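You operate a simulated robot arm through the tools that you are given. There is no shell and no other tool. Be economical: measure what you need, move in short steps, check, and stop when the job is done.

You are at the controls of a simulated robot arm. One attempt, no reset.

## Task
Mist the dry starter pot twice and put it back.
Fine: use the carriage and the booth; end with the carriage at LOAD; the damp pots get none.

Only the result counts: the job must be done as asked and must still hold three seconds after the hand-in. Knocking over, shifting, dropping, spilling or breaking anything else fails it.

## Robot
A 7-joint arm with a two-finger parallel gripper, fixed in place. Base frame: the origin is at the foot of the arm, x ahead of it, y to its left, z up; the work surface is at about z = 753. Lengths are in mm, angles in degrees, forces in N, time in s.
With the tool pointing down near the work surface it reaches from about 300 to 700 mm from the base axis. Its first joint turns from -66.0 to 66.0 degrees. Payload 1.57 kg.
Tool frame: the origin (TCP) lies between the finger pads and is the grasp point; the fingertips stand 30 mm ahead of it; z points along the fingers, y is the line along which they close. The gripper opens to 110 mm. The fingers are 24 mm wide and 12 mm thick; the gripper's body (48 by 112 mm) begins 78 mm behind the TCP.
Orientation is told as [roll, pitch, yaw] about the base's x, y, z axes, in that order, counted from this pose: with the fingers straight down and closing along the base's y, the tool's x points along the base's -x, its y along +y and its z along -z.

## Interface
- The arm moves only by the tool drive_tool. Its argument "deltas" is a list that holds one entry, the list of rows, each a list of 7 numbers: the shift along the tool's x, y, z in units of 30 mm (1.0 is 30 mm), then the turn, a rotation vector about the tool's x, y, z in units of 5 degrees (1.0 is 5 degrees), then the opening, from 0 (shut) to 1 (fully open). In form: [[[dx, dy, dz, ax, ay, az, jaw], ...]]. A call has 1 to 20 rows; each row shifts and turns the commanded pose from where the row before left it, along the tool's axes as they then stand. A call with a number of a shift or a turn outside -1 to 1 is refused whole. Rows are played at 5 a second. More than 50 mm and 8.6 degrees between two rows, or a gripper value outside its range, and nothing of the call is played. Where a pose cannot be reached the arm comes as near as it can. A force on the tool above 40 N (or 10 N above the force at the start of the call, whichever is more), or a blocked arm, ends the call early, and 0.2 s more pass. Each finger travels about 108 mm/s and halts on what it meets, pressing with about 42 N; the grip force reading is that of the motor and also rises with nothing between the fingers. The clock runs only during rows and for 0.2 s after the last one: add rows that do not move to give the fingers time. It gives the time, the measured TCP pose, the force on the tool (base axes), the opening and the grip force at its end, in the units of the frame above (readings bear some noise).
- Cameras (640 x 400 px; columns grow to the right, rows downward): "scene" is fixed at [142.3, -376.7, 1415.5]; the picture's right is [0.93, -0.37, 0.00], its down [-0.17, -0.43, -0.89] and it looks along [0.33, 0.82, -0.47] (base axes); focal length 340 px, centre (320, 200). "wrist" rides on the gripper at [-36, 0, -80] in the tool frame; the picture's right is [0.00, -1.00, 0.00], its down [0.97, 0.00, -0.24] and it looks along [0.24, 0.00, 0.97] (tool axes); focal length 218 px, centre (320, 200).
- snapshot(camera): a new picture of that camera. No time passes.
- point_at(camera, pixels): there is no depth. For up to 12 entries [column, row, z] of the newest picture of that camera ("zoom" is the newest enlarged one), the place [x, y] in the base frame at which the ray of that pixel passes the height z, good to about 3 mm. No time passes.
- close_up(camera, box): a new picture of the part [left, top, right, bottom] of that camera's present view, enlarged. No time passes.
- job_done(): hands the job in; it is judged then, once.

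Work in short steps. Measure before you move; look again where a grasp or a placing could have gone wrong, and mend it. You have 80 turns and 46 pictures in all, those below and enlarged ones among them. Open the gripper and draw the arm clear of the work before you hand the job in, unless the task says otherwise; then end with one line.

The tools are called by a JSON object that holds its "method" and its "body". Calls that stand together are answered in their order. drive_tool: Moves the arm, as the interface text tells. Its arguments: {"type":"object","properties":{"deltas":{"type":"array","items":{"type":"array","items":{"type":"array","items":{"type":"number"}}}}},"required":["deltas"]} The other tools are called the same way: snapshot (camera) takes a picture; point_at (camera, pixels) gives the place at which the rays of pixels pass given heights; close_up (camera, box) takes an enlarged picture of a part of a camera's view; job_done () hands the job in.

At the start:

```text
time: 0.0
tcp_pos: [371.4, 275.2, 1199.7]
orientation: [0.0, 0.0, 0.1]
wrist_force: [-0.2, -0.1, -0.6]
grip_width: 110.2
gripper_force: 0.1
```

scene: 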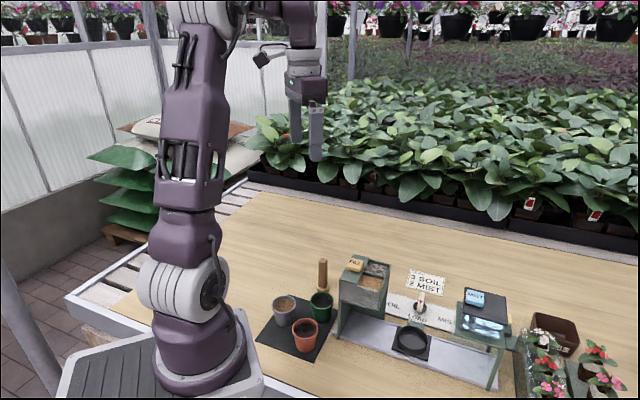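
wrist: 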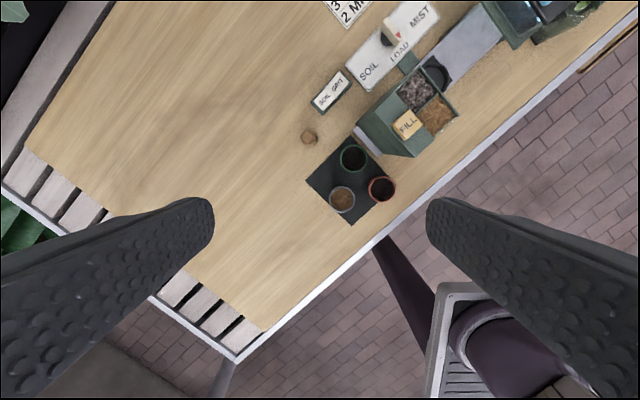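

The scene shows three pots on a dark mat at (300,320), and a station with a lever and a carriage at (412,340). I'll enlarge these areas.

{"method": "close_up", "body": {"camera": "scene", "box": [240, 240, 400, 370]}}

{"method": "close_up", "body": {"camera": "scene", "box": [330, 240, 530, 390]}}

{"method": "close_up", "body": {"camera": "wrist", "box": [290, 0, 590, 230]}}

```text
3.08 times, centred on (320, 305) of scene
```

zoom: 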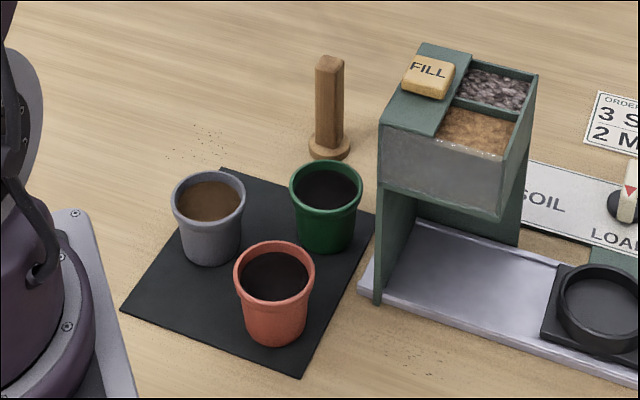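

```text
2.67 times, centred on (430, 315) of scene
```

zoom: 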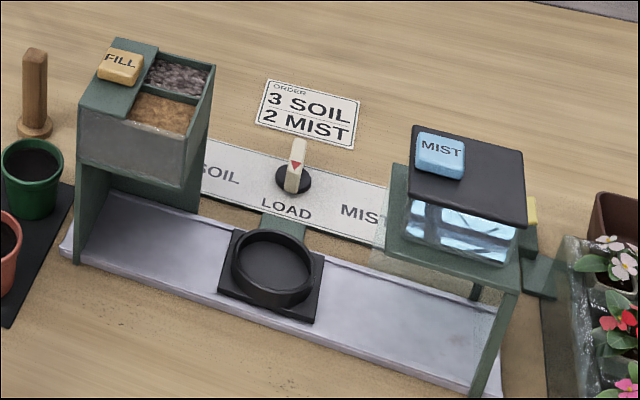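

```text
1.74 times, centred on (440, 115) of wrist
```

zoom: 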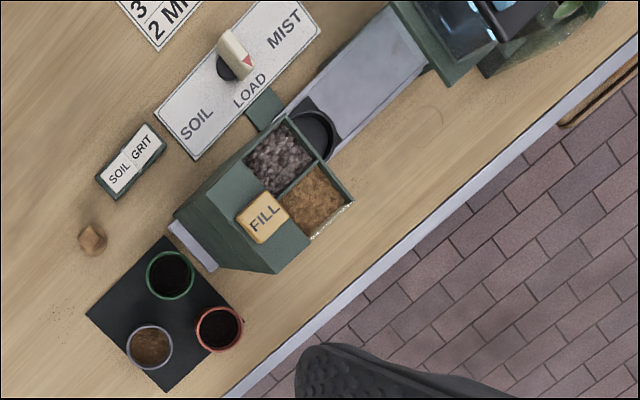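

The grey-blue pot (zoom 1 at 209,195) has light, dry soil; the other two are dark and damp. I'll measure its position with rays from both cameras.

{"method": "point_at", "body": {"camera": "zoom", "pixels": [[150, 347, 753], [150, 347, 823], [170, 275, 823], [219, 329, 823], [235, 55, 753], [235, 55, 800], [92, 236, 840], [263, 217, 900], [263, 217, 950], [88, 315, 753], [167, 392, 753], [168, 238, 753]]}}

{"method": "point_at", "body": {"camera": "scene", "pixels": [[284, 303, 800], [284, 303, 823], [284, 303, 840], [421, 296, 800], [421, 310, 765], [354, 265, 900], [354, 265, 950], [474, 298, 900], [474, 298, 950], [412, 340, 780], [322, 262, 850], [323, 288, 753]]}}

```text
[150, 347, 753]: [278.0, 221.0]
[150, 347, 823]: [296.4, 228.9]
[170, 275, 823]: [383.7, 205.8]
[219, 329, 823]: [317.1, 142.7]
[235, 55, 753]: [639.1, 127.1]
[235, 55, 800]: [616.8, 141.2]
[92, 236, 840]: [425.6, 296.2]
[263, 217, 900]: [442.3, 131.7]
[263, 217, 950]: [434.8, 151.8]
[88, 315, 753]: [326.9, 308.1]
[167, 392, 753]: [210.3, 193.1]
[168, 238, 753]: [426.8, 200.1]
```

```text
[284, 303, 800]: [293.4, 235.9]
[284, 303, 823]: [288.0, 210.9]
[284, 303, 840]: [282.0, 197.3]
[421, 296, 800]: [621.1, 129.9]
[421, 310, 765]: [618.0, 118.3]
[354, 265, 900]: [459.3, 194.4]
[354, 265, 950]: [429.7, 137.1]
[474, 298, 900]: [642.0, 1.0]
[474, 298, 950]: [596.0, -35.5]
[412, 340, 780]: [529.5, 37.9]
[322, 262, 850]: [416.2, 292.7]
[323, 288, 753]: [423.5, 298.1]
```

Grey pot is at about (293,231) with its rim near z 807. I'll move over the station for a straight-down look at the lever, carriage and MIST button.

{"method": "drive_tool", "body": {"deltas": [[[-0.7, -0.81, 0.2, 0, 0, 0, 1], [-0.7, -0.81, 0.2, 0, 0, 0, 1], [-0.7, -0.81, 0.2, 0, 0, 0, 1], [-0.7, -0.81, 0.2, 0, 0, 0, 1], [-0.7, -0.81, 0.2, 0, 0, 0, 1], [-0.7, -0.81, 0.2, 0, 0, 0, 1], [-0.7, -0.81, 0.2, 0, 0, 0, 1], [-0.7, -0.81, 0.2, 0, 0, 0, 1], [0, 0, 0, 0, 0, 0, 1]]]}}

{"method": "snapshot", "body": {"camera": "wrist"}}

{"method": "snapshot", "body": {"camera": "scene"}}

```text
time: 2.0
tcp_pos: [539.9, 81.7, 1151.2]
orientation: [-0.1, -0.1, 0.0]
wrist_force: [-0.9, 0.3, -0.6]
grip_width: 110.1
gripper_force: 0.1
```

```text
40 pictures are left
```

wrist: 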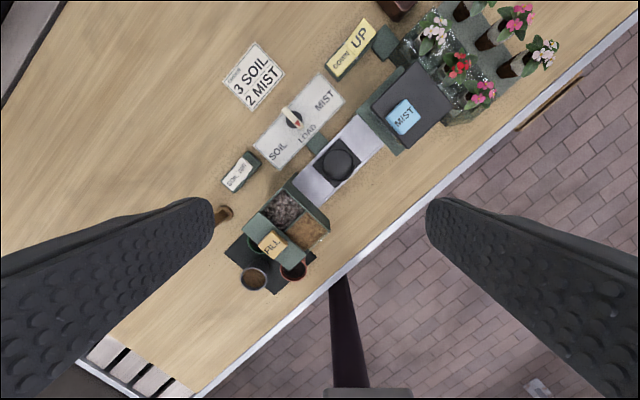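

```text
39 pictures are left
```

scene: 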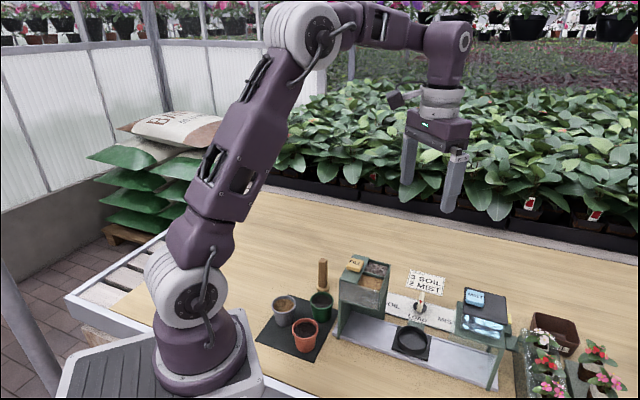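

A yellow "DOWN/UP" plate has appeared at (353,47) beside the booth. I'll enlarge the station.

{"method": "close_up", "body": {"camera": "wrist", "box": [240, 0, 480, 150]}}

{"method": "close_up", "body": {"camera": "scene", "box": [440, 270, 600, 400]}}

```text
2.67 times, centred on (360, 75) of wrist
```

zoom: 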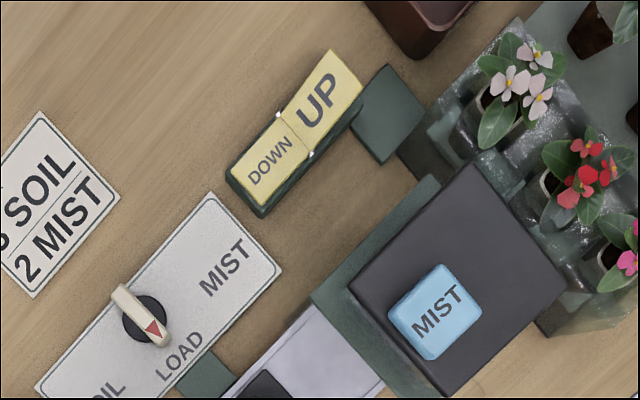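

```text
3.08 times, centred on (520, 335) of scene
```

zoom: 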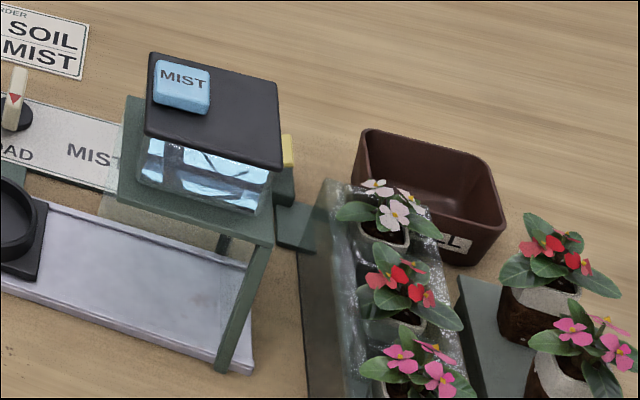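

UP/DOWN and SOIL/GRIT aren't needed. The knob is a rotary pointer, now aimed at LOAD. I'll measure the cup, knob and MIST button with both cameras.

{"method": "point_at", "body": {"camera": "wrist", "pixels": [[339, 160, 765], [339, 160, 785], [293, 118, 770], [293, 118, 800], [403, 117, 900], [403, 117, 930], [254, 279, 800], [254, 279, 810], [254, 279, 820], [257, 151, 755], [334, 90, 755], [271, 243, 940]]}}

{"method": "point_at", "body": {"camera": "scene", "pixels": [[412, 340, 765], [412, 340, 785], [420, 305, 770], [421, 295, 800], [474, 297, 900], [474, 297, 930], [284, 303, 800], [284, 303, 810], [284, 303, 820], [421, 293, 790], [421, 293, 810], [355, 265, 940]]}}

{"method": "close_up", "body": {"camera": "wrist", "box": [210, 140, 370, 300]}}

```text
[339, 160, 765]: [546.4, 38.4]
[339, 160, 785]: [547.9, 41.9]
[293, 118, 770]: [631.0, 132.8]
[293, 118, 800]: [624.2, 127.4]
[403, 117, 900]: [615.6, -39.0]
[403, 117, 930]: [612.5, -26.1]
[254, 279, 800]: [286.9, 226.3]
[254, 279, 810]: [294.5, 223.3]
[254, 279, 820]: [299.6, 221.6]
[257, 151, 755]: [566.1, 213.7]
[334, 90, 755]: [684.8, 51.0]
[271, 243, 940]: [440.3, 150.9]
```

```text
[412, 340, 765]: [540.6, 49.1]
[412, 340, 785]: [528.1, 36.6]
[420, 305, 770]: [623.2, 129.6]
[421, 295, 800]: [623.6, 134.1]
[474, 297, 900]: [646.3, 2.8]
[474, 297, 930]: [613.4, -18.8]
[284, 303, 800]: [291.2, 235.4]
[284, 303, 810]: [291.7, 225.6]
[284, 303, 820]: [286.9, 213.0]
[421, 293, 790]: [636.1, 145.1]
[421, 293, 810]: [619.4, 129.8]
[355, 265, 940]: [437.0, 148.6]
```

```text
2.50 times, centred on (290, 220) of wrist
```

zoom: 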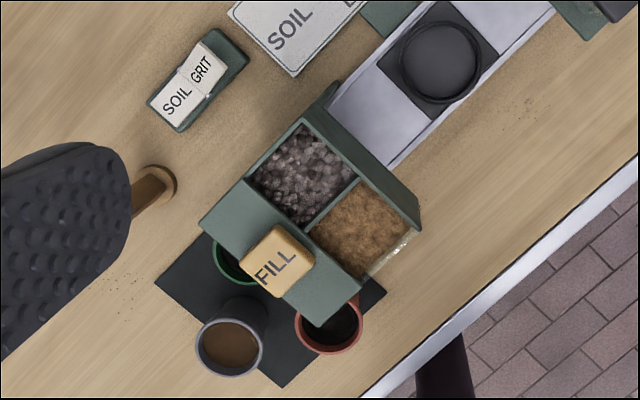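

Estimates: pot (293,225) with rim 810, cup (546,42), MIST button (613,-24) at z 928, knob (623,128). I'll check the hopper and booth corners and the pot sizes for clearance.

{"method": "point_at", "body": {"camera": "zoom", "pixels": [[200, 224, 930], [318, 326, 930], [420, 230, 930], [303, 120, 930], [196, 347, 810], [264, 347, 810], [230, 317, 810], [230, 377, 810], [394, 52, 780], [485, 52, 780], [440, 8, 780], [440, 100, 780]]}}

{"method": "point_at", "body": {"camera": "wrist", "pixels": [[405, 62, 915], [455, 102, 915], [420, 145, 915], [371, 103, 915], [359, 110, 890], [400, 154, 890], [296, 92, 753], [292, 252, 810], [240, 172, 753]]}}

```text
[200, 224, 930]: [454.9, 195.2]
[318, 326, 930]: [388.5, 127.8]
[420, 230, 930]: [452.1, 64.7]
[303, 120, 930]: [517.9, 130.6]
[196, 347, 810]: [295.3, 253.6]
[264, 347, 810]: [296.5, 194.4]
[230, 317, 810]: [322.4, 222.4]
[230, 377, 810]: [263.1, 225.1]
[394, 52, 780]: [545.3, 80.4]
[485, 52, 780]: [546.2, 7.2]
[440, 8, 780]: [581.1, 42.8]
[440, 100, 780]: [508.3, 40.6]
```

```text
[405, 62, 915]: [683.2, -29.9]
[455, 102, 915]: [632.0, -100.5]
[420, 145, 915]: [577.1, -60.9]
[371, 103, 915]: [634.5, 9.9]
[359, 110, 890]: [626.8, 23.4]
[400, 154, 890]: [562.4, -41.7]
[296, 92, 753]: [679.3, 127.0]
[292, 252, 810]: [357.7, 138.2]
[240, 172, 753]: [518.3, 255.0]
```

Clearances between hopper and booth are about 75–80 mm either side of the cup. I'll check the hardware protruding near the wrist at (397,100) before choosing the yaw.

{"method": "close_up", "body": {"camera": "scene", "box": [360, 20, 520, 220]}}

```text
2.00 times, centred on (440, 120) of scene
```

zoom: 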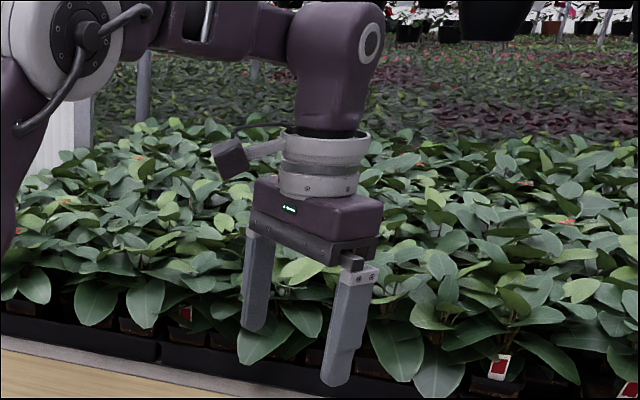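

The protrusion sits well above the body, so I choose yaw +45°. The fingers then close along the station axis and clear the neighbouring pots. I'll rotate and move above the grey pot.

{"method": "drive_tool", "body": {"deltas": [[[0, 0, 0, 0, 0, -1, 0.75], [0, 0, 0, 0, 0, -1, 0.75], [0, 0, 0, 0, 0, -1, 0.75], [0, 0, 0, 0, 0, -1, 0.75], [0, 0, 0, 0, 0, -1, 0.75], [0, 0, 0, 0, 0, -1, 0.75], [0, 0, 0, 0, 0, -1, 0.75], [0, 0, 0, 0, 0, -1, 0.75], [0, 0, 0, 0, 0, -1, 0.75], [0.245, 0.914, 0.5, 0, 0, 0, 0.75], [0.245, 0.914, 0.5, 0, 0, 0, 0.75], [0.245, 0.914, 0.5, 0, 0, 0, 0.75], [0.245, 0.914, 0.5, 0, 0, 0, 0.75], [0.245, 0.914, 0.5, 0, 0, 0, 0.75], [0.245, 0.914, 0.5, 0, 0, 0, 0.75], [0.245, 0.914, 0.5, 0, 0, 0, 0.75], [0.245, 0.914, 0.5, 0, 0, 0, 0.75], [0.245, 0.914, 0.5, 0, 0, 0, 0.75], [0.245, 0.914, 0.5, 0, 0, 0, 0.75], [0, 0, 0, 0, 0, 0, 0.75]]]}}

{"method": "snapshot", "body": {"camera": "wrist"}}

```text
time: 6.2
tcp_pos: [293.9, 222.5, 1003.3]
orientation: [0.0, 0.0, 45.1]
wrist_force: [0.4, 0.3, 0.4]
grip_width: 82.2
gripper_force: 0.1
```

```text
34 pictures are left
```

wrist: 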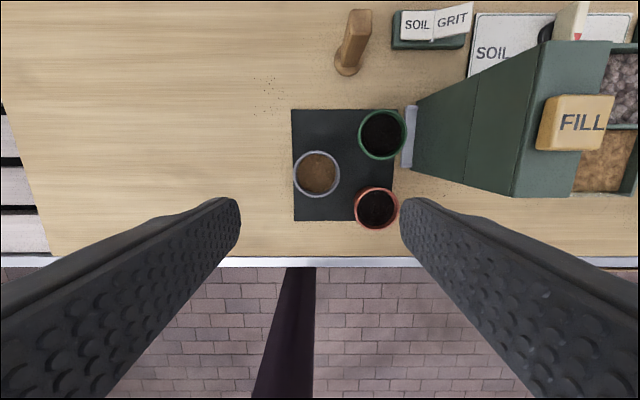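

Pot rim centre is at (316,174). I'll refine its position at rim height.

{"method": "point_at", "body": {"camera": "wrist", "pixels": [[316, 174, 810], [293, 174, 810], [340, 174, 810], [316, 150, 810], [316, 198, 810], [383, 134, 810], [377, 208, 810]]}}

{"method": "close_up", "body": {"camera": "scene", "box": [240, 270, 350, 370]}}

```text
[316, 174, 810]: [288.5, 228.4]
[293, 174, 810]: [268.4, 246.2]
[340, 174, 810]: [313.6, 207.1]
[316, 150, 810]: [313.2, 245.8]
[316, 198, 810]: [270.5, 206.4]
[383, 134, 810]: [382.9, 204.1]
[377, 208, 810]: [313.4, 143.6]
```

```text
4.00 times, centred on (295, 320) of scene
```

zoom: 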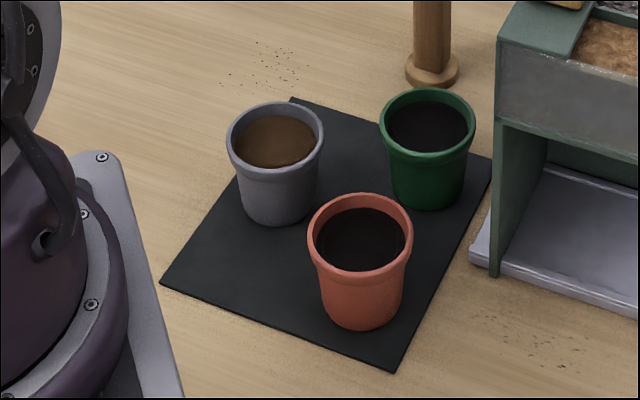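

Best estimate for the pot is (291,226). I'll descend to z≈803 with a small y correction and check before closing.

{"method": "drive_tool", "body": {"deltas": [[[0, 0.14, 0.83, 0, 0, 0, 0.75], [0, 0, 0.83, 0, 0, 0, 0.75], [0, 0, 0.83, 0, 0, 0, 0.75], [0, 0, 0.83, 0, 0, 0, 0.75], [0, 0, 0.83, 0, 0, 0, 0.75], [0, 0, 0.83, 0, 0, 0, 0.75], [0, 0, 0.83, 0, 0, 0, 0.75], [0, 0, 0.83, 0, 0, 0, 0.75], [0, 0, 0, 0, 0, 0, 0.75]]]}}

{"method": "snapshot", "body": {"camera": "wrist"}}

{"method": "close_up", "body": {"camera": "scene", "box": [240, 230, 370, 370]}}

```text
time: 8.2
tcp_pos: [291.1, 228.1, 802.9]
orientation: [-0.1, 0.1, 44.9]
wrist_force: [-0.2, -0.6, 0.6]
grip_width: 82.5
gripper_force: 0.1
```

```text
32 pictures are left
```

wrist: 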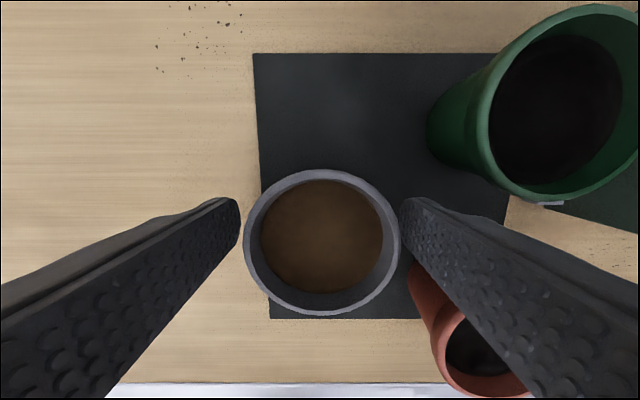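

```text
2.86 times, centred on (305, 300) of scene
```

zoom: 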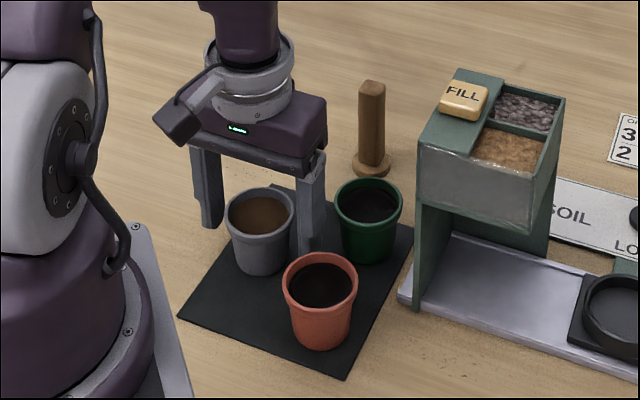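

The pot rim (322,242) is centred on the TCP projection (320,240). I'll close the gripper.

{"method": "drive_tool", "body": {"deltas": [[[0, 0, 0, 0, 0, 0, 0.6], [0, 0, 0, 0, 0, 0, 0.5], [0, 0, 0, 0, 0, 0, 0.45], [0, 0, 0, 0, 0, 0, 0.45], [0, 0, 0, 0, 0, 0, 0.45]]]}}

```text
time: 9.4
tcp_pos: [290.8, 228.1, 803.1]
orientation: [0.0, -0.1, 45.0]
wrist_force: [0.1, -0.7, -0.4]
grip_width: 58.6
gripper_force: 42.0
```

Gripped at 58.6 mm with 42 N. I'll lift above the hopper height and carry it over the cup.

{"method": "drive_tool", "body": {"deltas": [[[0, 0, -0.5, 0, 0, 0, 0.45], [0, 0, -0.96, 0, 0, 0, 0.45], [0, 0, -0.96, 0, 0, 0, 0.45], [0, 0, -0.96, 0, 0, 0, 0.45], [0, 0, -0.96, 0, 0, 0, 0.45], [0, 0, -0.96, 0, 0, 0, 0.45], [0, 0, -0.96, 0, 0, 0, 0.45], [0, 0, -0.96, 0, 0, 0, 0.45], [0, 0, -0.96, 0, 0, 0, 0.45]]]}}

{"method": "drive_tool", "body": {"deltas": [[[-0.12, -0.74, 0, 0, 0, 0, 0.45], [-0.12, -0.74, 0, 0, 0, 0, 0.45], [-0.12, -0.74, 0, 0, 0, 0, 0.45], [-0.12, -0.74, 0, 0, 0, 0, 0.45], [-0.12, -0.74, 0, 0, 0, 0, 0.45], [-0.12, -0.74, 0, 0, 0, 0, 0.45], [-0.12, -0.74, 0, 0, 0, 0, 0.45], [-0.12, -0.74, 0, 0, 0, 0, 0.45], [-0.12, -0.74, 0, 0, 0, 0, 0.45], [-0.12, -0.74, 0, 0, 0, 0, 0.45], [-0.12, -0.74, 0, 0, 0, 0, 0.45], [-0.12, -0.74, 0, 0, 0, 0, 0.45], [-0.12, -0.74, 0, 0, 0, 0, 0.45], [-0.12, -0.74, 0, 0, 0, 0, 0.45], [0, 0, 0, 0, 0, 0, 0.45]]]}}

{"method": "snapshot", "body": {"camera": "wrist"}}

{"method": "snapshot", "body": {"camera": "scene"}}

```text
time: 11.4
tcp_pos: [292.8, 227.8, 1048.2]
orientation: [0.1, 0.0, 45.0]
wrist_force: [-0.5, -0.2, -0.1]
grip_width: 58.7
gripper_force: 42.2
```

```text
time: 14.6
tcp_pos: [547.9, 40.5, 1047.2]
orientation: [0.0, 0.0, 45.0]
wrist_force: [0.7, -0.7, 0.5]
grip_width: 58.7
gripper_force: 41.9
```

```text
30 pictures are left
```

wrist: 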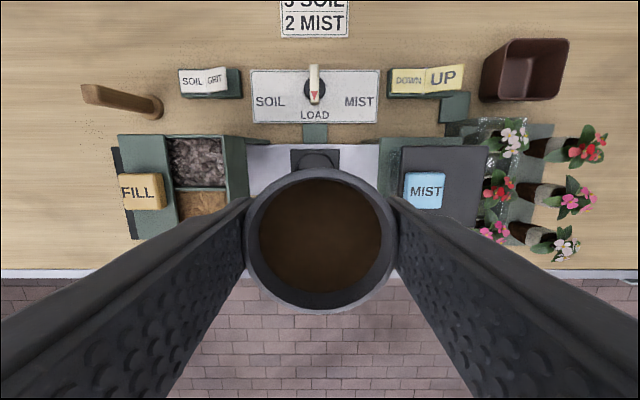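

```text
29 pictures are left
```

scene: 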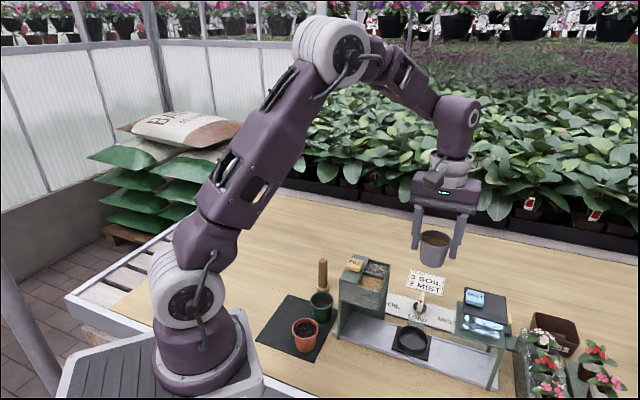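

The station is aligned with the tool. I'll refine the cup centre, from the carriage edges at (290..339,155) and from the scene ring.

{"method": "close_up", "body": {"camera": "scene", "box": [372, 310, 452, 370]}}

{"method": "point_at", "body": {"camera": "wrist", "pixels": [[291, 152, 765], [339, 152, 765], [301, 130, 755], [328, 130, 755], [315, 155, 775], [315, 70, 805], [315, 97, 805], [425, 191, 930]]}}

```text
6.67 times, centred on (412, 340) of scene
```

zoom: 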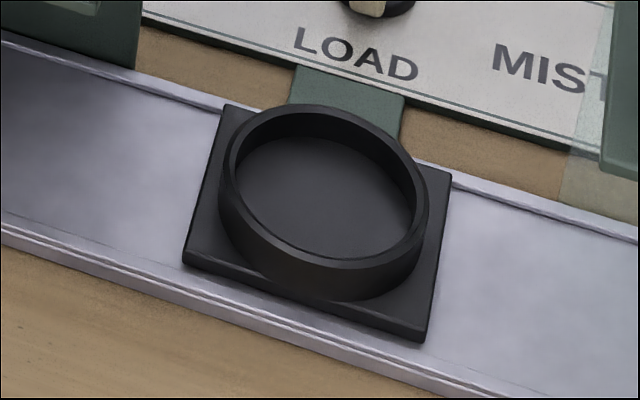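

```text
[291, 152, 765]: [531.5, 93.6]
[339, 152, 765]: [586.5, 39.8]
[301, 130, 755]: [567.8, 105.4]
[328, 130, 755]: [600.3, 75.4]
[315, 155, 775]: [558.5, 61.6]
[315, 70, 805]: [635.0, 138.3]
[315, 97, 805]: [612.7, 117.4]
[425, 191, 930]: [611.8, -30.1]
```

I'll get the cup centre from this zoom, at ring top (325,185) and plate centre (320,216).

{"method": "point_at", "body": {"camera": "zoom", "pixels": [[325, 186, 775], [325, 186, 785], [325, 186, 790], [320, 216, 763], [320, 216, 768], [325, 197, 770], [222, 105, 765], [452, 168, 765], [425, 328, 765], [183, 262, 765], [330, 198, 765]]}}

```text
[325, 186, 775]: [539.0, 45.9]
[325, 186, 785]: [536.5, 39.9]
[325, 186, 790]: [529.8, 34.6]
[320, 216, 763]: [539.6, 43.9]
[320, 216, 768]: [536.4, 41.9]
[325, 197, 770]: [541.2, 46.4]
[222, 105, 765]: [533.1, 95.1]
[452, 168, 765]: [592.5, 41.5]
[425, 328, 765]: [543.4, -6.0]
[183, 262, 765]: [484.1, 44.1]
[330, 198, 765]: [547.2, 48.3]
```

Cup centre comes out at about (541,44.5). I'll correct the position, descend to z≈842 and check.

{"method": "drive_tool", "body": {"deltas": [[[0.07, 0.257, 0.0, 0, 0, 0, 0.45], [0, 0, 0.85, 0, 0, 0, 0.45], [0, 0, 0.85, 0, 0, 0, 0.45], [0, 0, 0.85, 0, 0, 0, 0.45], [0, 0, 0.85, 0, 0, 0, 0.45], [0, 0, 0.85, 0, 0, 0, 0.45], [0, 0, 0.85, 0, 0, 0, 0.45], [0, 0, 0.85, 0, 0, 0, 0.45], [0, 0, 0.85, 0, 0, 0, 0.45], [0, 0, 0, 0, 0, 0, 0.45]]]}}

{"method": "close_up", "body": {"camera": "scene", "box": [340, 240, 500, 370]}}

{"method": "snapshot", "body": {"camera": "wrist"}}

```text
time: 16.8
tcp_pos: [537.8, 45.2, 842.4]
orientation: [0.0, 0.0, 45.0]
wrist_force: [-0.1, 0.3, 0.1]
grip_width: 58.5
gripper_force: 42.1
```

```text
3.08 times, centred on (420, 305) of scene
```

zoom: 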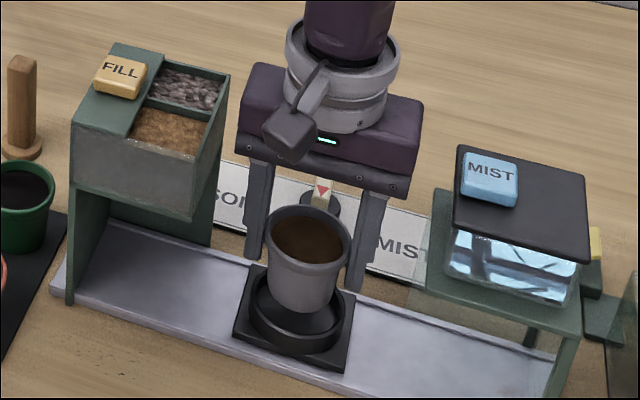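

```text
26 pictures are left
```

wrist: 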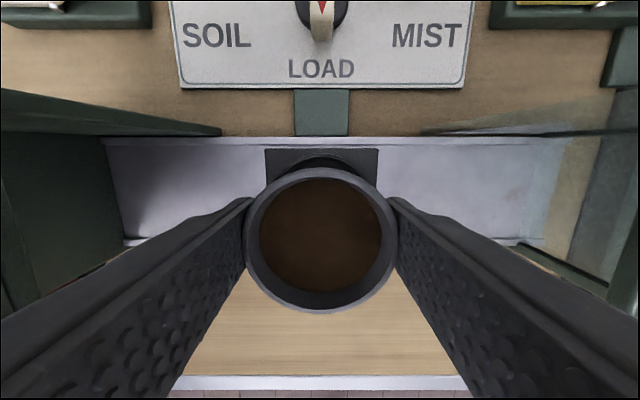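

Laterally aligned: plate centre is at col 321 and the tool at 320. I'll shift 2 mm forward and descend to z≈814, then take small rows until contact.

{"method": "drive_tool", "body": {"deltas": [[[-0.08, 0, 0.5, 0, 0, 0, 0.45], [0, 0, 0.45, 0, 0, 0, 0.45], [0, 0, 0, 0, 0, 0, 0.45]]]}}

{"method": "close_up", "body": {"camera": "scene", "box": [380, 280, 450, 370]}}

```text
time: 17.6
tcp_pos: [541.3, 48.1, 816.9]
orientation: [-0.2, -0.3, 45.0]
wrist_force: [1.4, 0.5, 35.9]
grip_width: 58.3
gripper_force: 42.6
```

```text
4.44 times, centred on (415, 325) of scene
```

zoom: 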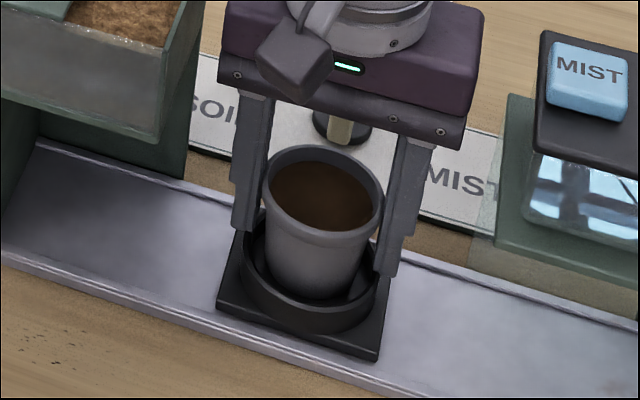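

Contact at z 817 with 36 N, and the pot's foot appears inside the ring, on the floor. I'll relieve the pressure a little and open narrowly.

{"method": "drive_tool", "body": {"deltas": [[[0, 0, -0.08, 0, 0, 0, 0.45], [0, 0, 0, 0, 0, 0, 0.45], [0, 0, 0, 0, 0, 0, 0.6], [0, 0, 0, 0, 0, 0, 0.7], [0, 0, 0, 0, 0, 0, 0.7], [0, 0, 0, 0, 0, 0, 0.7]]]}}

{"method": "snapshot", "body": {"camera": "wrist"}}

{"method": "close_up", "body": {"camera": "scene", "box": [380, 280, 450, 370]}}

```text
time: 19.0
tcp_pos: [540.4, 47.7, 817.1]
orientation: [0.0, 0.0, 45.1]
wrist_force: [-0.5, 1.1, 0.8]
grip_width: 77.1
gripper_force: 0.1
```

```text
24 pictures are left
```

wrist: 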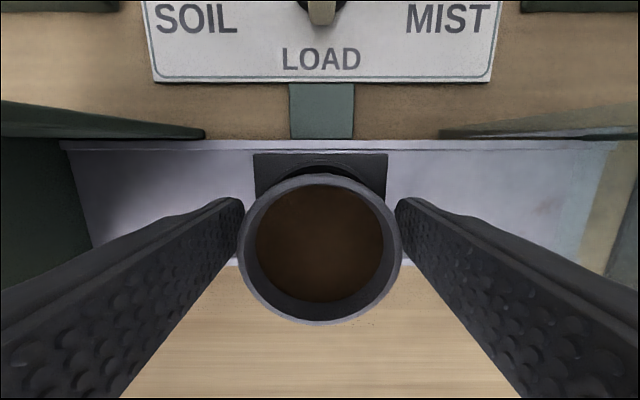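

```text
4.44 times, centred on (415, 325) of scene
```

zoom: 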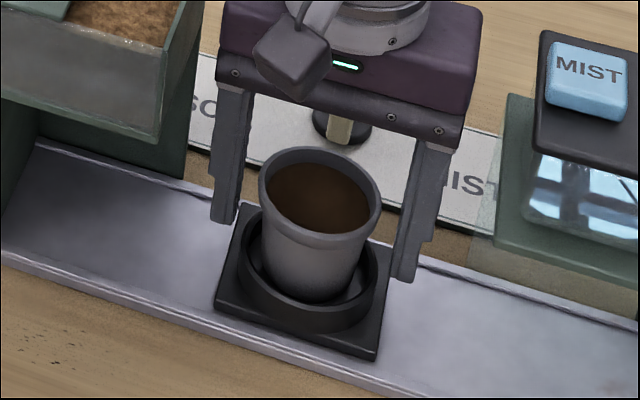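

The pot stands upright in the cup. I'll rise and hover over the knob for a close look.

{"method": "drive_tool", "body": {"deltas": [[[0, 0, -0.5, 0, 0, 0, 0.7], [0, 0, -0.9, 0, 0, 0, 0.7], [0, 0, -0.9, 0, 0, 0, 0.7], [0, 0, -0.9, 0, 0, 0, 0.7], [0, 0, -0.9, 0, 0, 0, 0.7], [0, 0, -0.9, 0, 0, 0, 0.6], [-0.76, 0, 0, 0, 0, 0, 0.5], [-0.76, 0, 0, 0, 0, 0, 0.5], [-0.76, 0, 0, 0, 0, 0, 0.5], [-0.76, 0, 0, 0, 0, 0, 0.5], [-0.76, -0.07, 0, 0, 0, 0, 0.5], [0, 0, 0, 0, 0, 0, 0.5]]]}}

{"method": "snapshot", "body": {"camera": "wrist"}}

```text
time: 21.6
tcp_pos: [623.6, 127.1, 965.5]
orientation: [0.0, 0.1, 45.0]
wrist_force: [0.2, 0.8, 0.8]
grip_width: 55.0
gripper_force: 0.1
```

```text
22 pictures are left
```

wrist: 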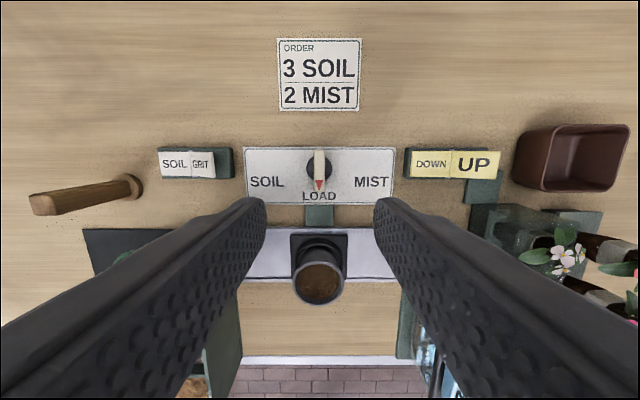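

The knob disc is at (320,168) and the bar spans rows 148–191, pointing to LOAD. I'll take its position and scene heights.

{"method": "point_at", "body": {"camera": "wrist", "pixels": [[320, 168, 762], [319, 150, 805], [319, 190, 805], [319, 170, 805], [313, 170, 805], [326, 170, 805]]}}

{"method": "close_up", "body": {"camera": "wrist", "box": [270, 130, 370, 220]}}

{"method": "close_up", "body": {"camera": "scene", "box": [395, 270, 450, 330]}}

```text
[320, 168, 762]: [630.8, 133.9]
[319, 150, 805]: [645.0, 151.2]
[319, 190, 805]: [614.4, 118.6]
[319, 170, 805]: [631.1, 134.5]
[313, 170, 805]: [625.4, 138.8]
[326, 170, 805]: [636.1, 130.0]
```

```text
4.44 times, centred on (320, 175) of wrist
```

zoom: 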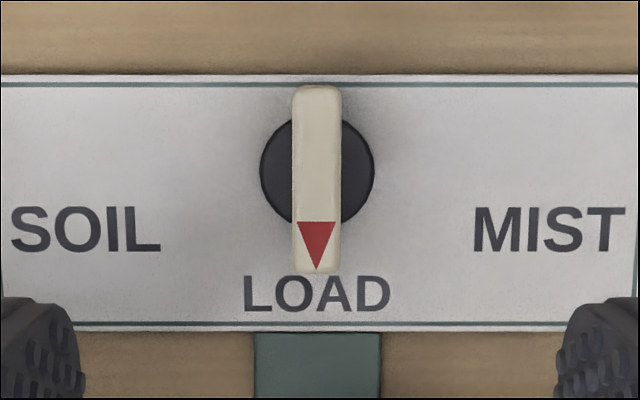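

```text
6.67 times, centred on (422, 300) of scene
```

zoom: 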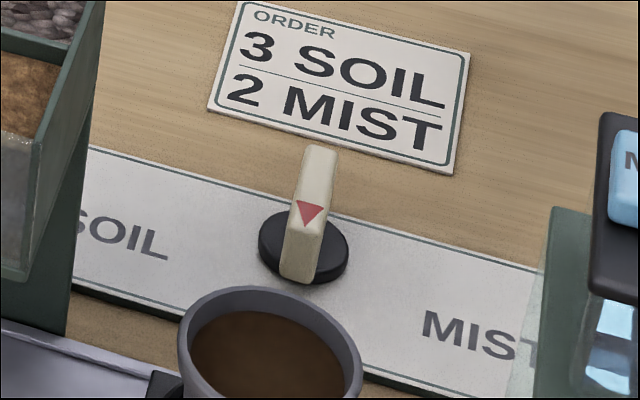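

Pivot is at (630.5,134), the bar is about 14 mm wide and 42 long, and its top is near z 788. I'll straddle it at TCP z≈803.

{"method": "drive_tool", "body": {"deltas": [[[-0.325, 0, 0, 0, 0, 0, 0.4], [0, 0, 0.9, 0, 0, 0, 0.4], [0, 0, 0.9, 0, 0, 0, 0.4], [0, 0, 0.9, 0, 0, 0, 0.4], [0, 0, 0.9, 0, 0, 0, 0.4], [0, 0, 0.9, 0, 0, 0, 0.4], [0, 0, 0.7, 0, 0, 0, 0.4], [0, 0, 0.15, 0, 0, 0, 0.4], [0, 0, 0, 0, 0, 0, 0.4]]]}}

{"method": "close_up", "body": {"camera": "scene", "box": [370, 230, 490, 350]}}

{"method": "snapshot", "body": {"camera": "wrist"}}

```text
time: 23.6
tcp_pos: [630.3, 133.6, 807.7]
orientation: [0.0, -0.1, 45.0]
wrist_force: [-0.7, 0.4, -0.4]
grip_width: 43.9
gripper_force: 0.0
```

```text
3.33 times, centred on (430, 290) of scene
```

zoom: 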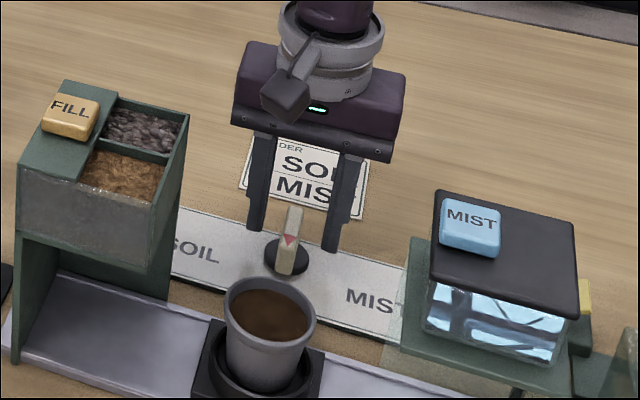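

```text
18 pictures are left
```

wrist: 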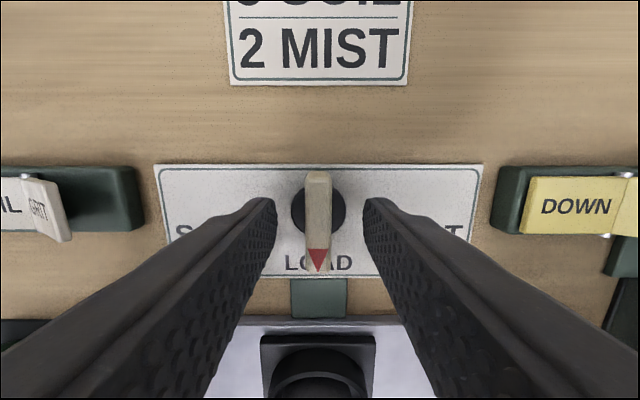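

The bar centre (318,222) matches the projected tool axis at that height. I'll lower 6 mm and close on it.

{"method": "drive_tool", "body": {"deltas": [[[0, 0, 0.2, 0, 0, 0, 0.4], [0, 0, 0, 0, 0, 0, 0.3], [0, 0, 0, 0, 0, 0, 0.2], [0, 0, 0, 0, 0, 0, 0.1], [0, 0, 0, 0, 0, 0, 0.08], [0, 0, 0, 0, 0, 0, 0.08]]]}}

```text
time: 25.0
tcp_pos: [630.7, 133.0, 800.7]
orientation: [0.0, 0.1, 45.0]
wrist_force: [-5.1, 4.6, 0.0]
grip_width: 14.1
gripper_force: 3.3
```

Fingers are on the bar at 14.1 mm. I'll tighten and turn CCW 30° as a first step.

{"method": "drive_tool", "body": {"deltas": [[[0, 0, 0, 0, 0, 0, 0.02], [0, 0, 0, 0, 0, 0, 0.02], [0, 0, 0, 0, 0, -1, 0.02], [0, 0, 0, 0, 0, -1, 0.02], [0, 0, 0, 0, 0, -1, 0.02], [0, 0, 0, 0, 0, -1, 0.02], [0, 0, 0, 0, 0, -1, 0.02], [0, 0, 0, 0, 0, -1, 0.02], [0, 0, 0, 0, 0, 0, 0.02]]]}}

{"method": "snapshot", "body": {"camera": "scene"}}

```text
time: 27.1
tcp_pos: [629.2, 135.8, 801.3]
orientation: [0.3, -0.1, 75.0]
wrist_force: [-8.5, -0.1, 8.6]
grip_width: 12.9
gripper_force: 30.3
stopped in row 9: the force on the tool passed its limit (the readings are from after the stop); the commanded pose is now the measured one
```

```text
17 pictures are left
```

scene: 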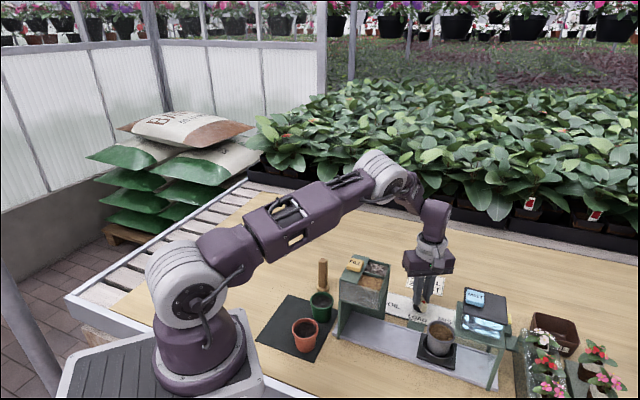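

The knob turns and the carriage is moving toward MIST, with the pot now at (438,338). I'll keep turning.

{"method": "drive_tool", "body": {"deltas": [[[0, 0, 0, 0, 0, 0, 0.02], [0, 0, 0, 0, 0, -0.8, 0.02], [0, 0, 0, 0, 0, -0.8, 0.02], [0, 0, 0, 0, 0, -0.8, 0.02], [0, 0, 0, 0, 0, -0.8, 0.02]]]}}

```text
time: 28.3
tcp_pos: [627.2, 136.0, 800.1]
orientation: [0.3, -0.2, 91.2]
wrist_force: [-24.4, 0.0, 24.3]
grip_width: 12.8
gripper_force: 30.1
```

Lateral and vertical force is building (−24 N in x, +24 N in z), so I'm gripping off-centre. I'll release to relax and look at the bar.

{"method": "drive_tool", "body": {"deltas": [[[0, 0, 0, 0, 0, 0, 0.2], [0, 0, 0, 0, 0, 0, 0.35], [0, 0, 0, 0, 0, 0, 0.35], [0, 0, 0, 0, 0, 0, 0.35]]]}}

{"method": "snapshot", "body": {"camera": "wrist"}}

{"method": "close_up", "body": {"camera": "scene", "box": [370, 250, 530, 380]}}

```text
time: 29.3
tcp_pos: [628.4, 135.3, 800.9]
orientation: [0.2, -0.1, 91.1]
wrist_force: [-0.4, -0.2, -0.7]
grip_width: 38.6
gripper_force: 0.1
```

```text
16 pictures are left
```

wrist: 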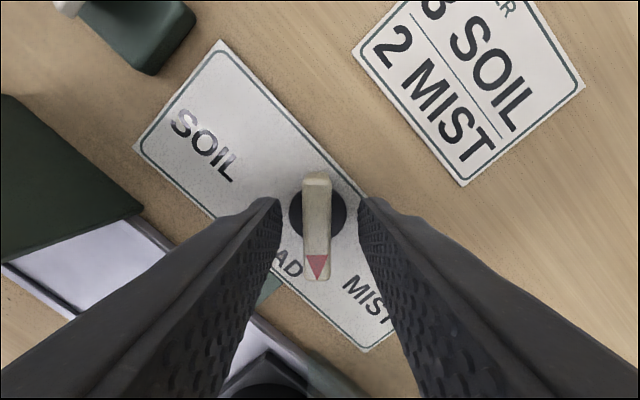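

```text
3.08 times, centred on (450, 315) of scene
```

zoom: 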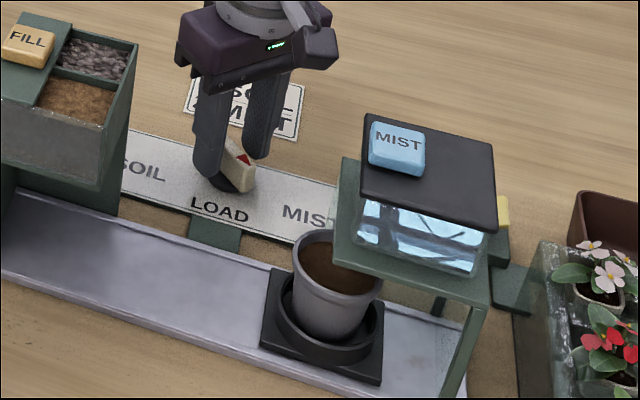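

The bar is 1–2 mm left of the tool axis, and MIST lies about 30–45° further round. I'll recentre, re-grip and turn on.

{"method": "drive_tool", "body": {"deltas": [[[0, 0.05, 0, 0, 0, 0, 0.35], [0, 0, 0, 0, 0, 0, 0.2], [0, 0, 0, 0, 0, 0, 0.1], [0, 0, 0, 0, 0, 0, 0.06], [0, 0, 0, 0, 0, 0, 0.06], [0, 0, 0, 0, 0, -0.8, 0.06], [0, 0, 0, 0, 0, -0.8, 0.06], [0, 0, 0, 0, 0, -0.8, 0.06], [0, 0, 0, 0, 0, -0.8, 0.06], [0, 0, 0, 0, 0, -0.8, 0.06], [0, 0, 0, 0, 0, 0, 0.06]]]}}

```text
time: 31.7
tcp_pos: [628.2, 135.4, 798.6]
orientation: [0.3, -0.2, 111.0]
wrist_force: [-7.7, 1.3, 7.8]
grip_width: 15.2
gripper_force: 31.1
```

Turned 66° so far and forces are moderate. I'll continue toward MIST.

{"method": "drive_tool", "body": {"deltas": [[[0, 0, 0, 0, 0, -0.6, 0.06], [0, 0, 0, 0, 0, -0.6, 0.06], [0, 0, 0, 0, 0, -0.6, 0.06], [0, 0, 0, 0, 0, -0.6, 0.06], [0, 0, 0, 0, 0, 0, 0.06]]]}}

{"method": "close_up", "body": {"camera": "scene", "box": [370, 250, 530, 380]}}

```text
time: 32.9
tcp_pos: [628.0, 134.8, 800.2]
orientation: [0.0, -0.3, 123.1]
wrist_force: [-2.9, -0.3, -1.5]
grip_width: 21.0
gripper_force: 34.0
```

```text
3.08 times, centred on (450, 315) of scene
```

zoom: 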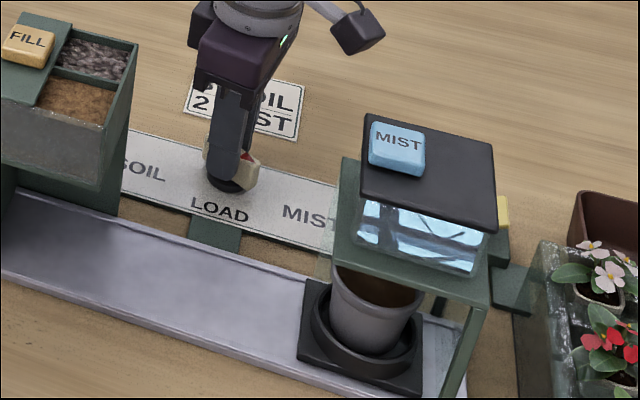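

Grip width widened to 21 mm, so the bar likely hit its end stop near 60°. The pot is now under the booth. I'll release, rise, and check the pointer.

{"method": "drive_tool", "body": {"deltas": [[[0, 0, 0, 0, 0, 0.6, 0.06], [0, 0, 0, 0, 0, 0.6, 0.06], [0, 0, 0, 0, 0, 0.6, 0.06], [0, 0, 0, 0, 0, 0, 0.25], [0, 0, 0, 0, 0, 0, 0.4], [0, 0, 0, 0, 0, 0, 0.4], [0, 0, -0.5, 0, 0, 0, 0.4], [0, 0, -0.8, 0, 0, 0, 0.4], [0, 0, -0.8, 0, 0, 0, 0.4], [0, 0, -0.8, 0, 0, 0, 0.4], [0, 0, -0.8, 0, 0, 0, 0.4], [0, 0, -0.8, 0, 0, 0, 0.4], [0, 0, -0.8, 0, 0, 0, 0.4], [0, 0, 0, 0, 0, 0, 0.4]]]}}

{"method": "snapshot", "body": {"camera": "wrist"}}

{"method": "snapshot", "body": {"camera": "scene"}}

```text
time: 35.9
tcp_pos: [629.0, 133.0, 960.4]
orientation: [0.1, -0.3, 114.1]
wrist_force: [-0.6, 0.9, 0.2]
grip_width: 43.8
gripper_force: 0.0
```

```text
13 pictures are left
```

wrist: 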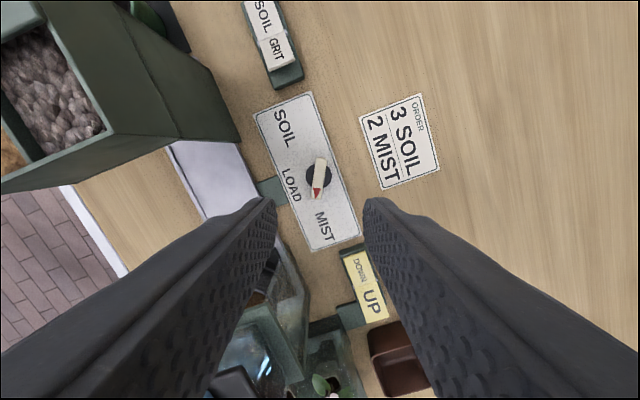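

```text
12 pictures are left
```

scene: 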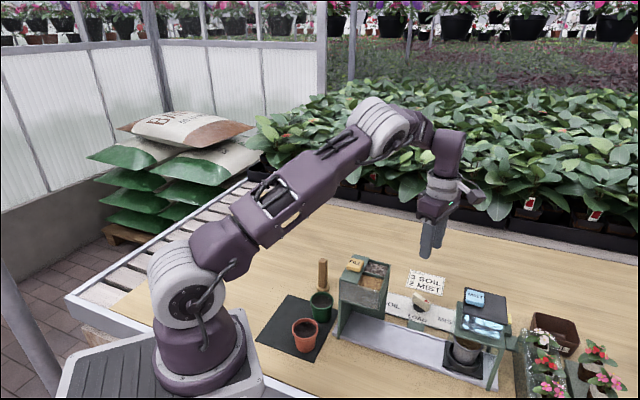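

The pointer rests about 60° round, at the stop, and the pot sits inside the booth at (465,350), in line with the MIST button. I'll close the fingers and hover over the button at (612.5,-27), top ≈ z 933.

{"method": "drive_tool", "body": {"deltas": [[[0, 0, -0.8, 0, 0, 0, 0.2], [0, 0, -0.7, 0, 0, 0, 0], [0.775, 0.447, 0, 0, 0, 0, 0], [0.775, 0.447, 0, 0, 0, 0, 0], [0.775, 0.447, 0, 0, 0, 0, 0], [0.775, 0.447, 0, 0, 0, 0, 0], [0.775, 0.447, 0, 0, 0, 0, 0], [0.775, 0.447, 0, 0, 0, 0, 0], [0, 0, 0, 0, 0, 0, 0]]]}}

{"method": "snapshot", "body": {"camera": "wrist"}}

{"method": "close_up", "body": {"camera": "scene", "box": [420, 230, 540, 390]}}

```text
time: 37.9
tcp_pos: [612.4, -24.2, 1003.3]
orientation: [0.3, -0.1, 114.1]
wrist_force: [-0.4, -0.5, -0.4]
grip_width: 0.1
gripper_force: 21.3
```

```text
11 pictures are left
```

wrist: 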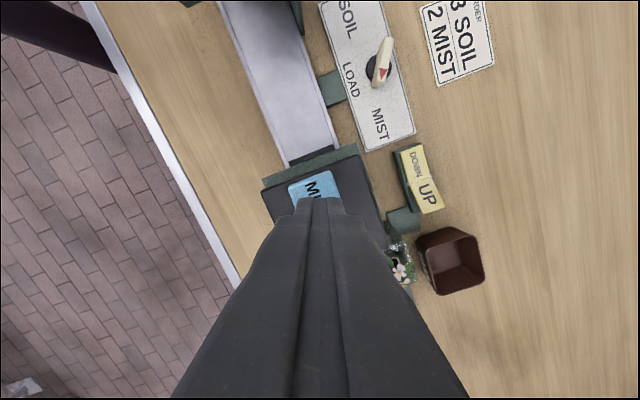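

```text
2.50 times, centred on (480, 310) of scene
```

zoom: 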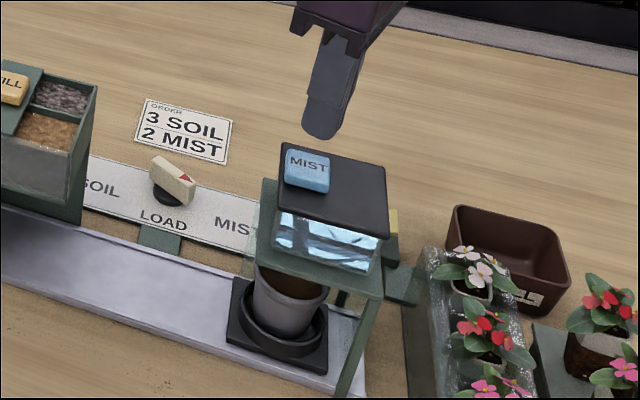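

Fingertips are centred above the button, which is at (317,200) in the image against an axis at (320,198). I'll descend near contact, then press slowly.

{"method": "drive_tool", "body": {"deltas": [[[0, 0, 0.6, 0, 0, 0, 0], [0, 0, 0.5, 0, 0, 0, 0], [0, 0, 0.1, 0, 0, 0, 0], [0, 0, 0.1, 0, 0, 0, 0], [0, 0, 0, 0, 0, 0, 0]]]}}

```text
time: 39.1
tcp_pos: [612.9, -24.5, 965.0]
orientation: [0.1, -0.2, 114.1]
wrist_force: [0.3, 0.5, 3.7]
grip_width: 0.1
gripper_force: 21.6
```

Contact is beginning at TCP z 965 (3.7 N). I'll press another few millimetres.

{"method": "drive_tool", "body": {"deltas": [[[0, 0, 0.08, 0, 0, 0, 0], [0, 0, 0.08, 0, 0, 0, 0], [0, 0, 0, 0, 0, 0, 0]]]}}

```text
time: 39.9
tcp_pos: [613.1, -25.0, 960.8]
orientation: [0.0, -0.3, 114.2]
wrist_force: [-0.4, 4.0, 26.5]
grip_width: 0.1
gripper_force: 21.1
```

Force is 26.5 N about 4.5 mm in. I'll look for any sign that it registered.

{"method": "close_up", "body": {"camera": "scene", "box": [440, 270, 520, 380]}}

```text
3.64 times, centred on (480, 325) of scene
```

zoom: 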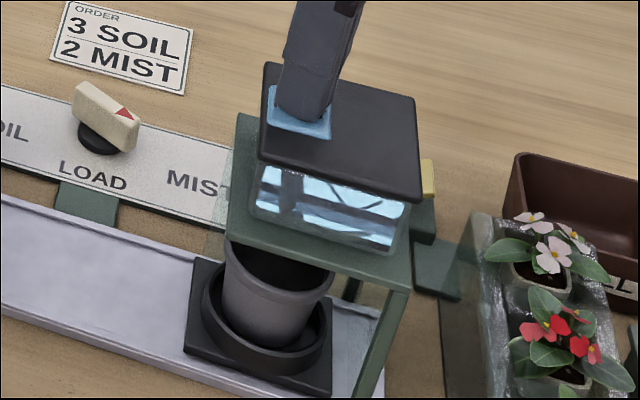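

The button is depressed and the pot's soil has turned visibly darker, so one mist registered. I'll release fully and pause.

{"method": "drive_tool", "body": {"deltas": [[[0, 0, -0.3, 0, 0, 0, 0], [0, 0, -0.3, 0, 0, 0, 0], [0, 0, 0, 0, 0, 0, 0], [0, 0, 0, 0, 0, 0, 0], [0, 0, 0, 0, 0, 0, 0], [0, 0, 0, 0, 0, 0, 0], [0, 0, 0, 0, 0, 0, 0], [0, 0, 0, 0, 0, 0, 0]]]}}

{"method": "close_up", "body": {"camera": "scene", "box": [440, 270, 520, 380]}}

```text
time: 41.7
tcp_pos: [612.4, -25.3, 977.5]
orientation: [0.1, -0.2, 114.1]
wrist_force: [0.6, 0.2, 0.2]
grip_width: 0.2
gripper_force: 21.3
```

```text
3.64 times, centred on (480, 325) of scene
```

zoom: 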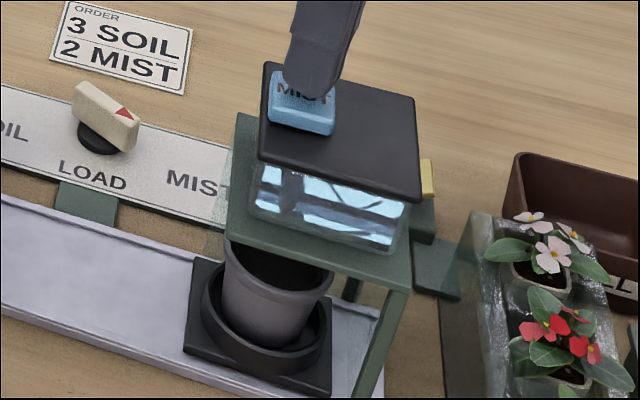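

The button sprang back up and the soil is dark. I'll make the second, identical press to the same depth, then release.

{"method": "drive_tool", "body": {"deltas": [[[0, 0, 0.3, 0, 0, 0, 0], [0, 0, 0.14, 0, 0, 0, 0], [0, 0, 0.08, 0, 0, 0, 0], [0, 0, 0.09, 0, 0, 0, 0], [0, 0, 0, 0, 0, 0, 0]]]}}

```text
time: 42.9
tcp_pos: [610.6, -24.7, 961.7]
orientation: [-0.1, 0.0, 114.1]
wrist_force: [4.5, 4.0, 25.6]
grip_width: 0.2
gripper_force: 21.5
```

Same force as the first press (25.6 N). I'll add 1 mm to be sure it passes the same threshold, then release fully.

{"method": "drive_tool", "body": {"deltas": [[[0, 0, 0.03, 0, 0, 0, 0], [0, 0, 0, 0, 0, 0, 0]]]}}

{"method": "drive_tool", "body": {"deltas": [[[0, 0, -0.35, 0, 0, 0, 0], [0, 0, -0.7, 0, 0, 0, 0], [0, 0, -0.7, 0, 0, 0, 0], [0, 0, 0, 0, 0, 0, 0]]]}}

{"method": "close_up", "body": {"camera": "scene", "box": [440, 270, 520, 380]}}

```text
time: 43.5
tcp_pos: [611.5, -25.3, 960.2]
orientation: [-0.1, -0.1, 114.1]
wrist_force: [9.4, 5.5, 34.3]
grip_width: 0.1
gripper_force: 20.8
```

```text
time: 44.5
tcp_pos: [612.2, -23.7, 1010.4]
orientation: [0.1, -0.3, 114.2]
wrist_force: [0.6, 0.1, 0.3]
grip_width: 0.2
gripper_force: 21.5
```

```text
3.64 times, centred on (480, 325) of scene
```

zoom: 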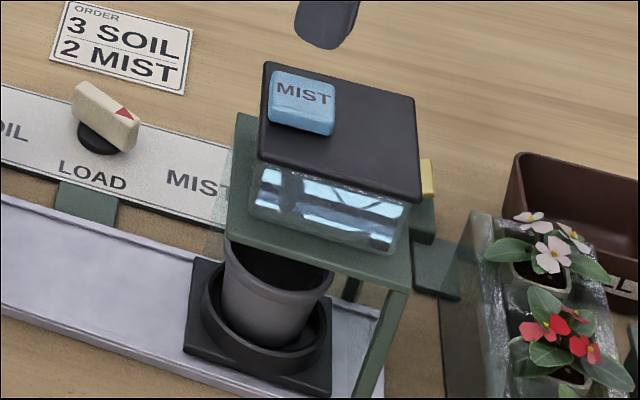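

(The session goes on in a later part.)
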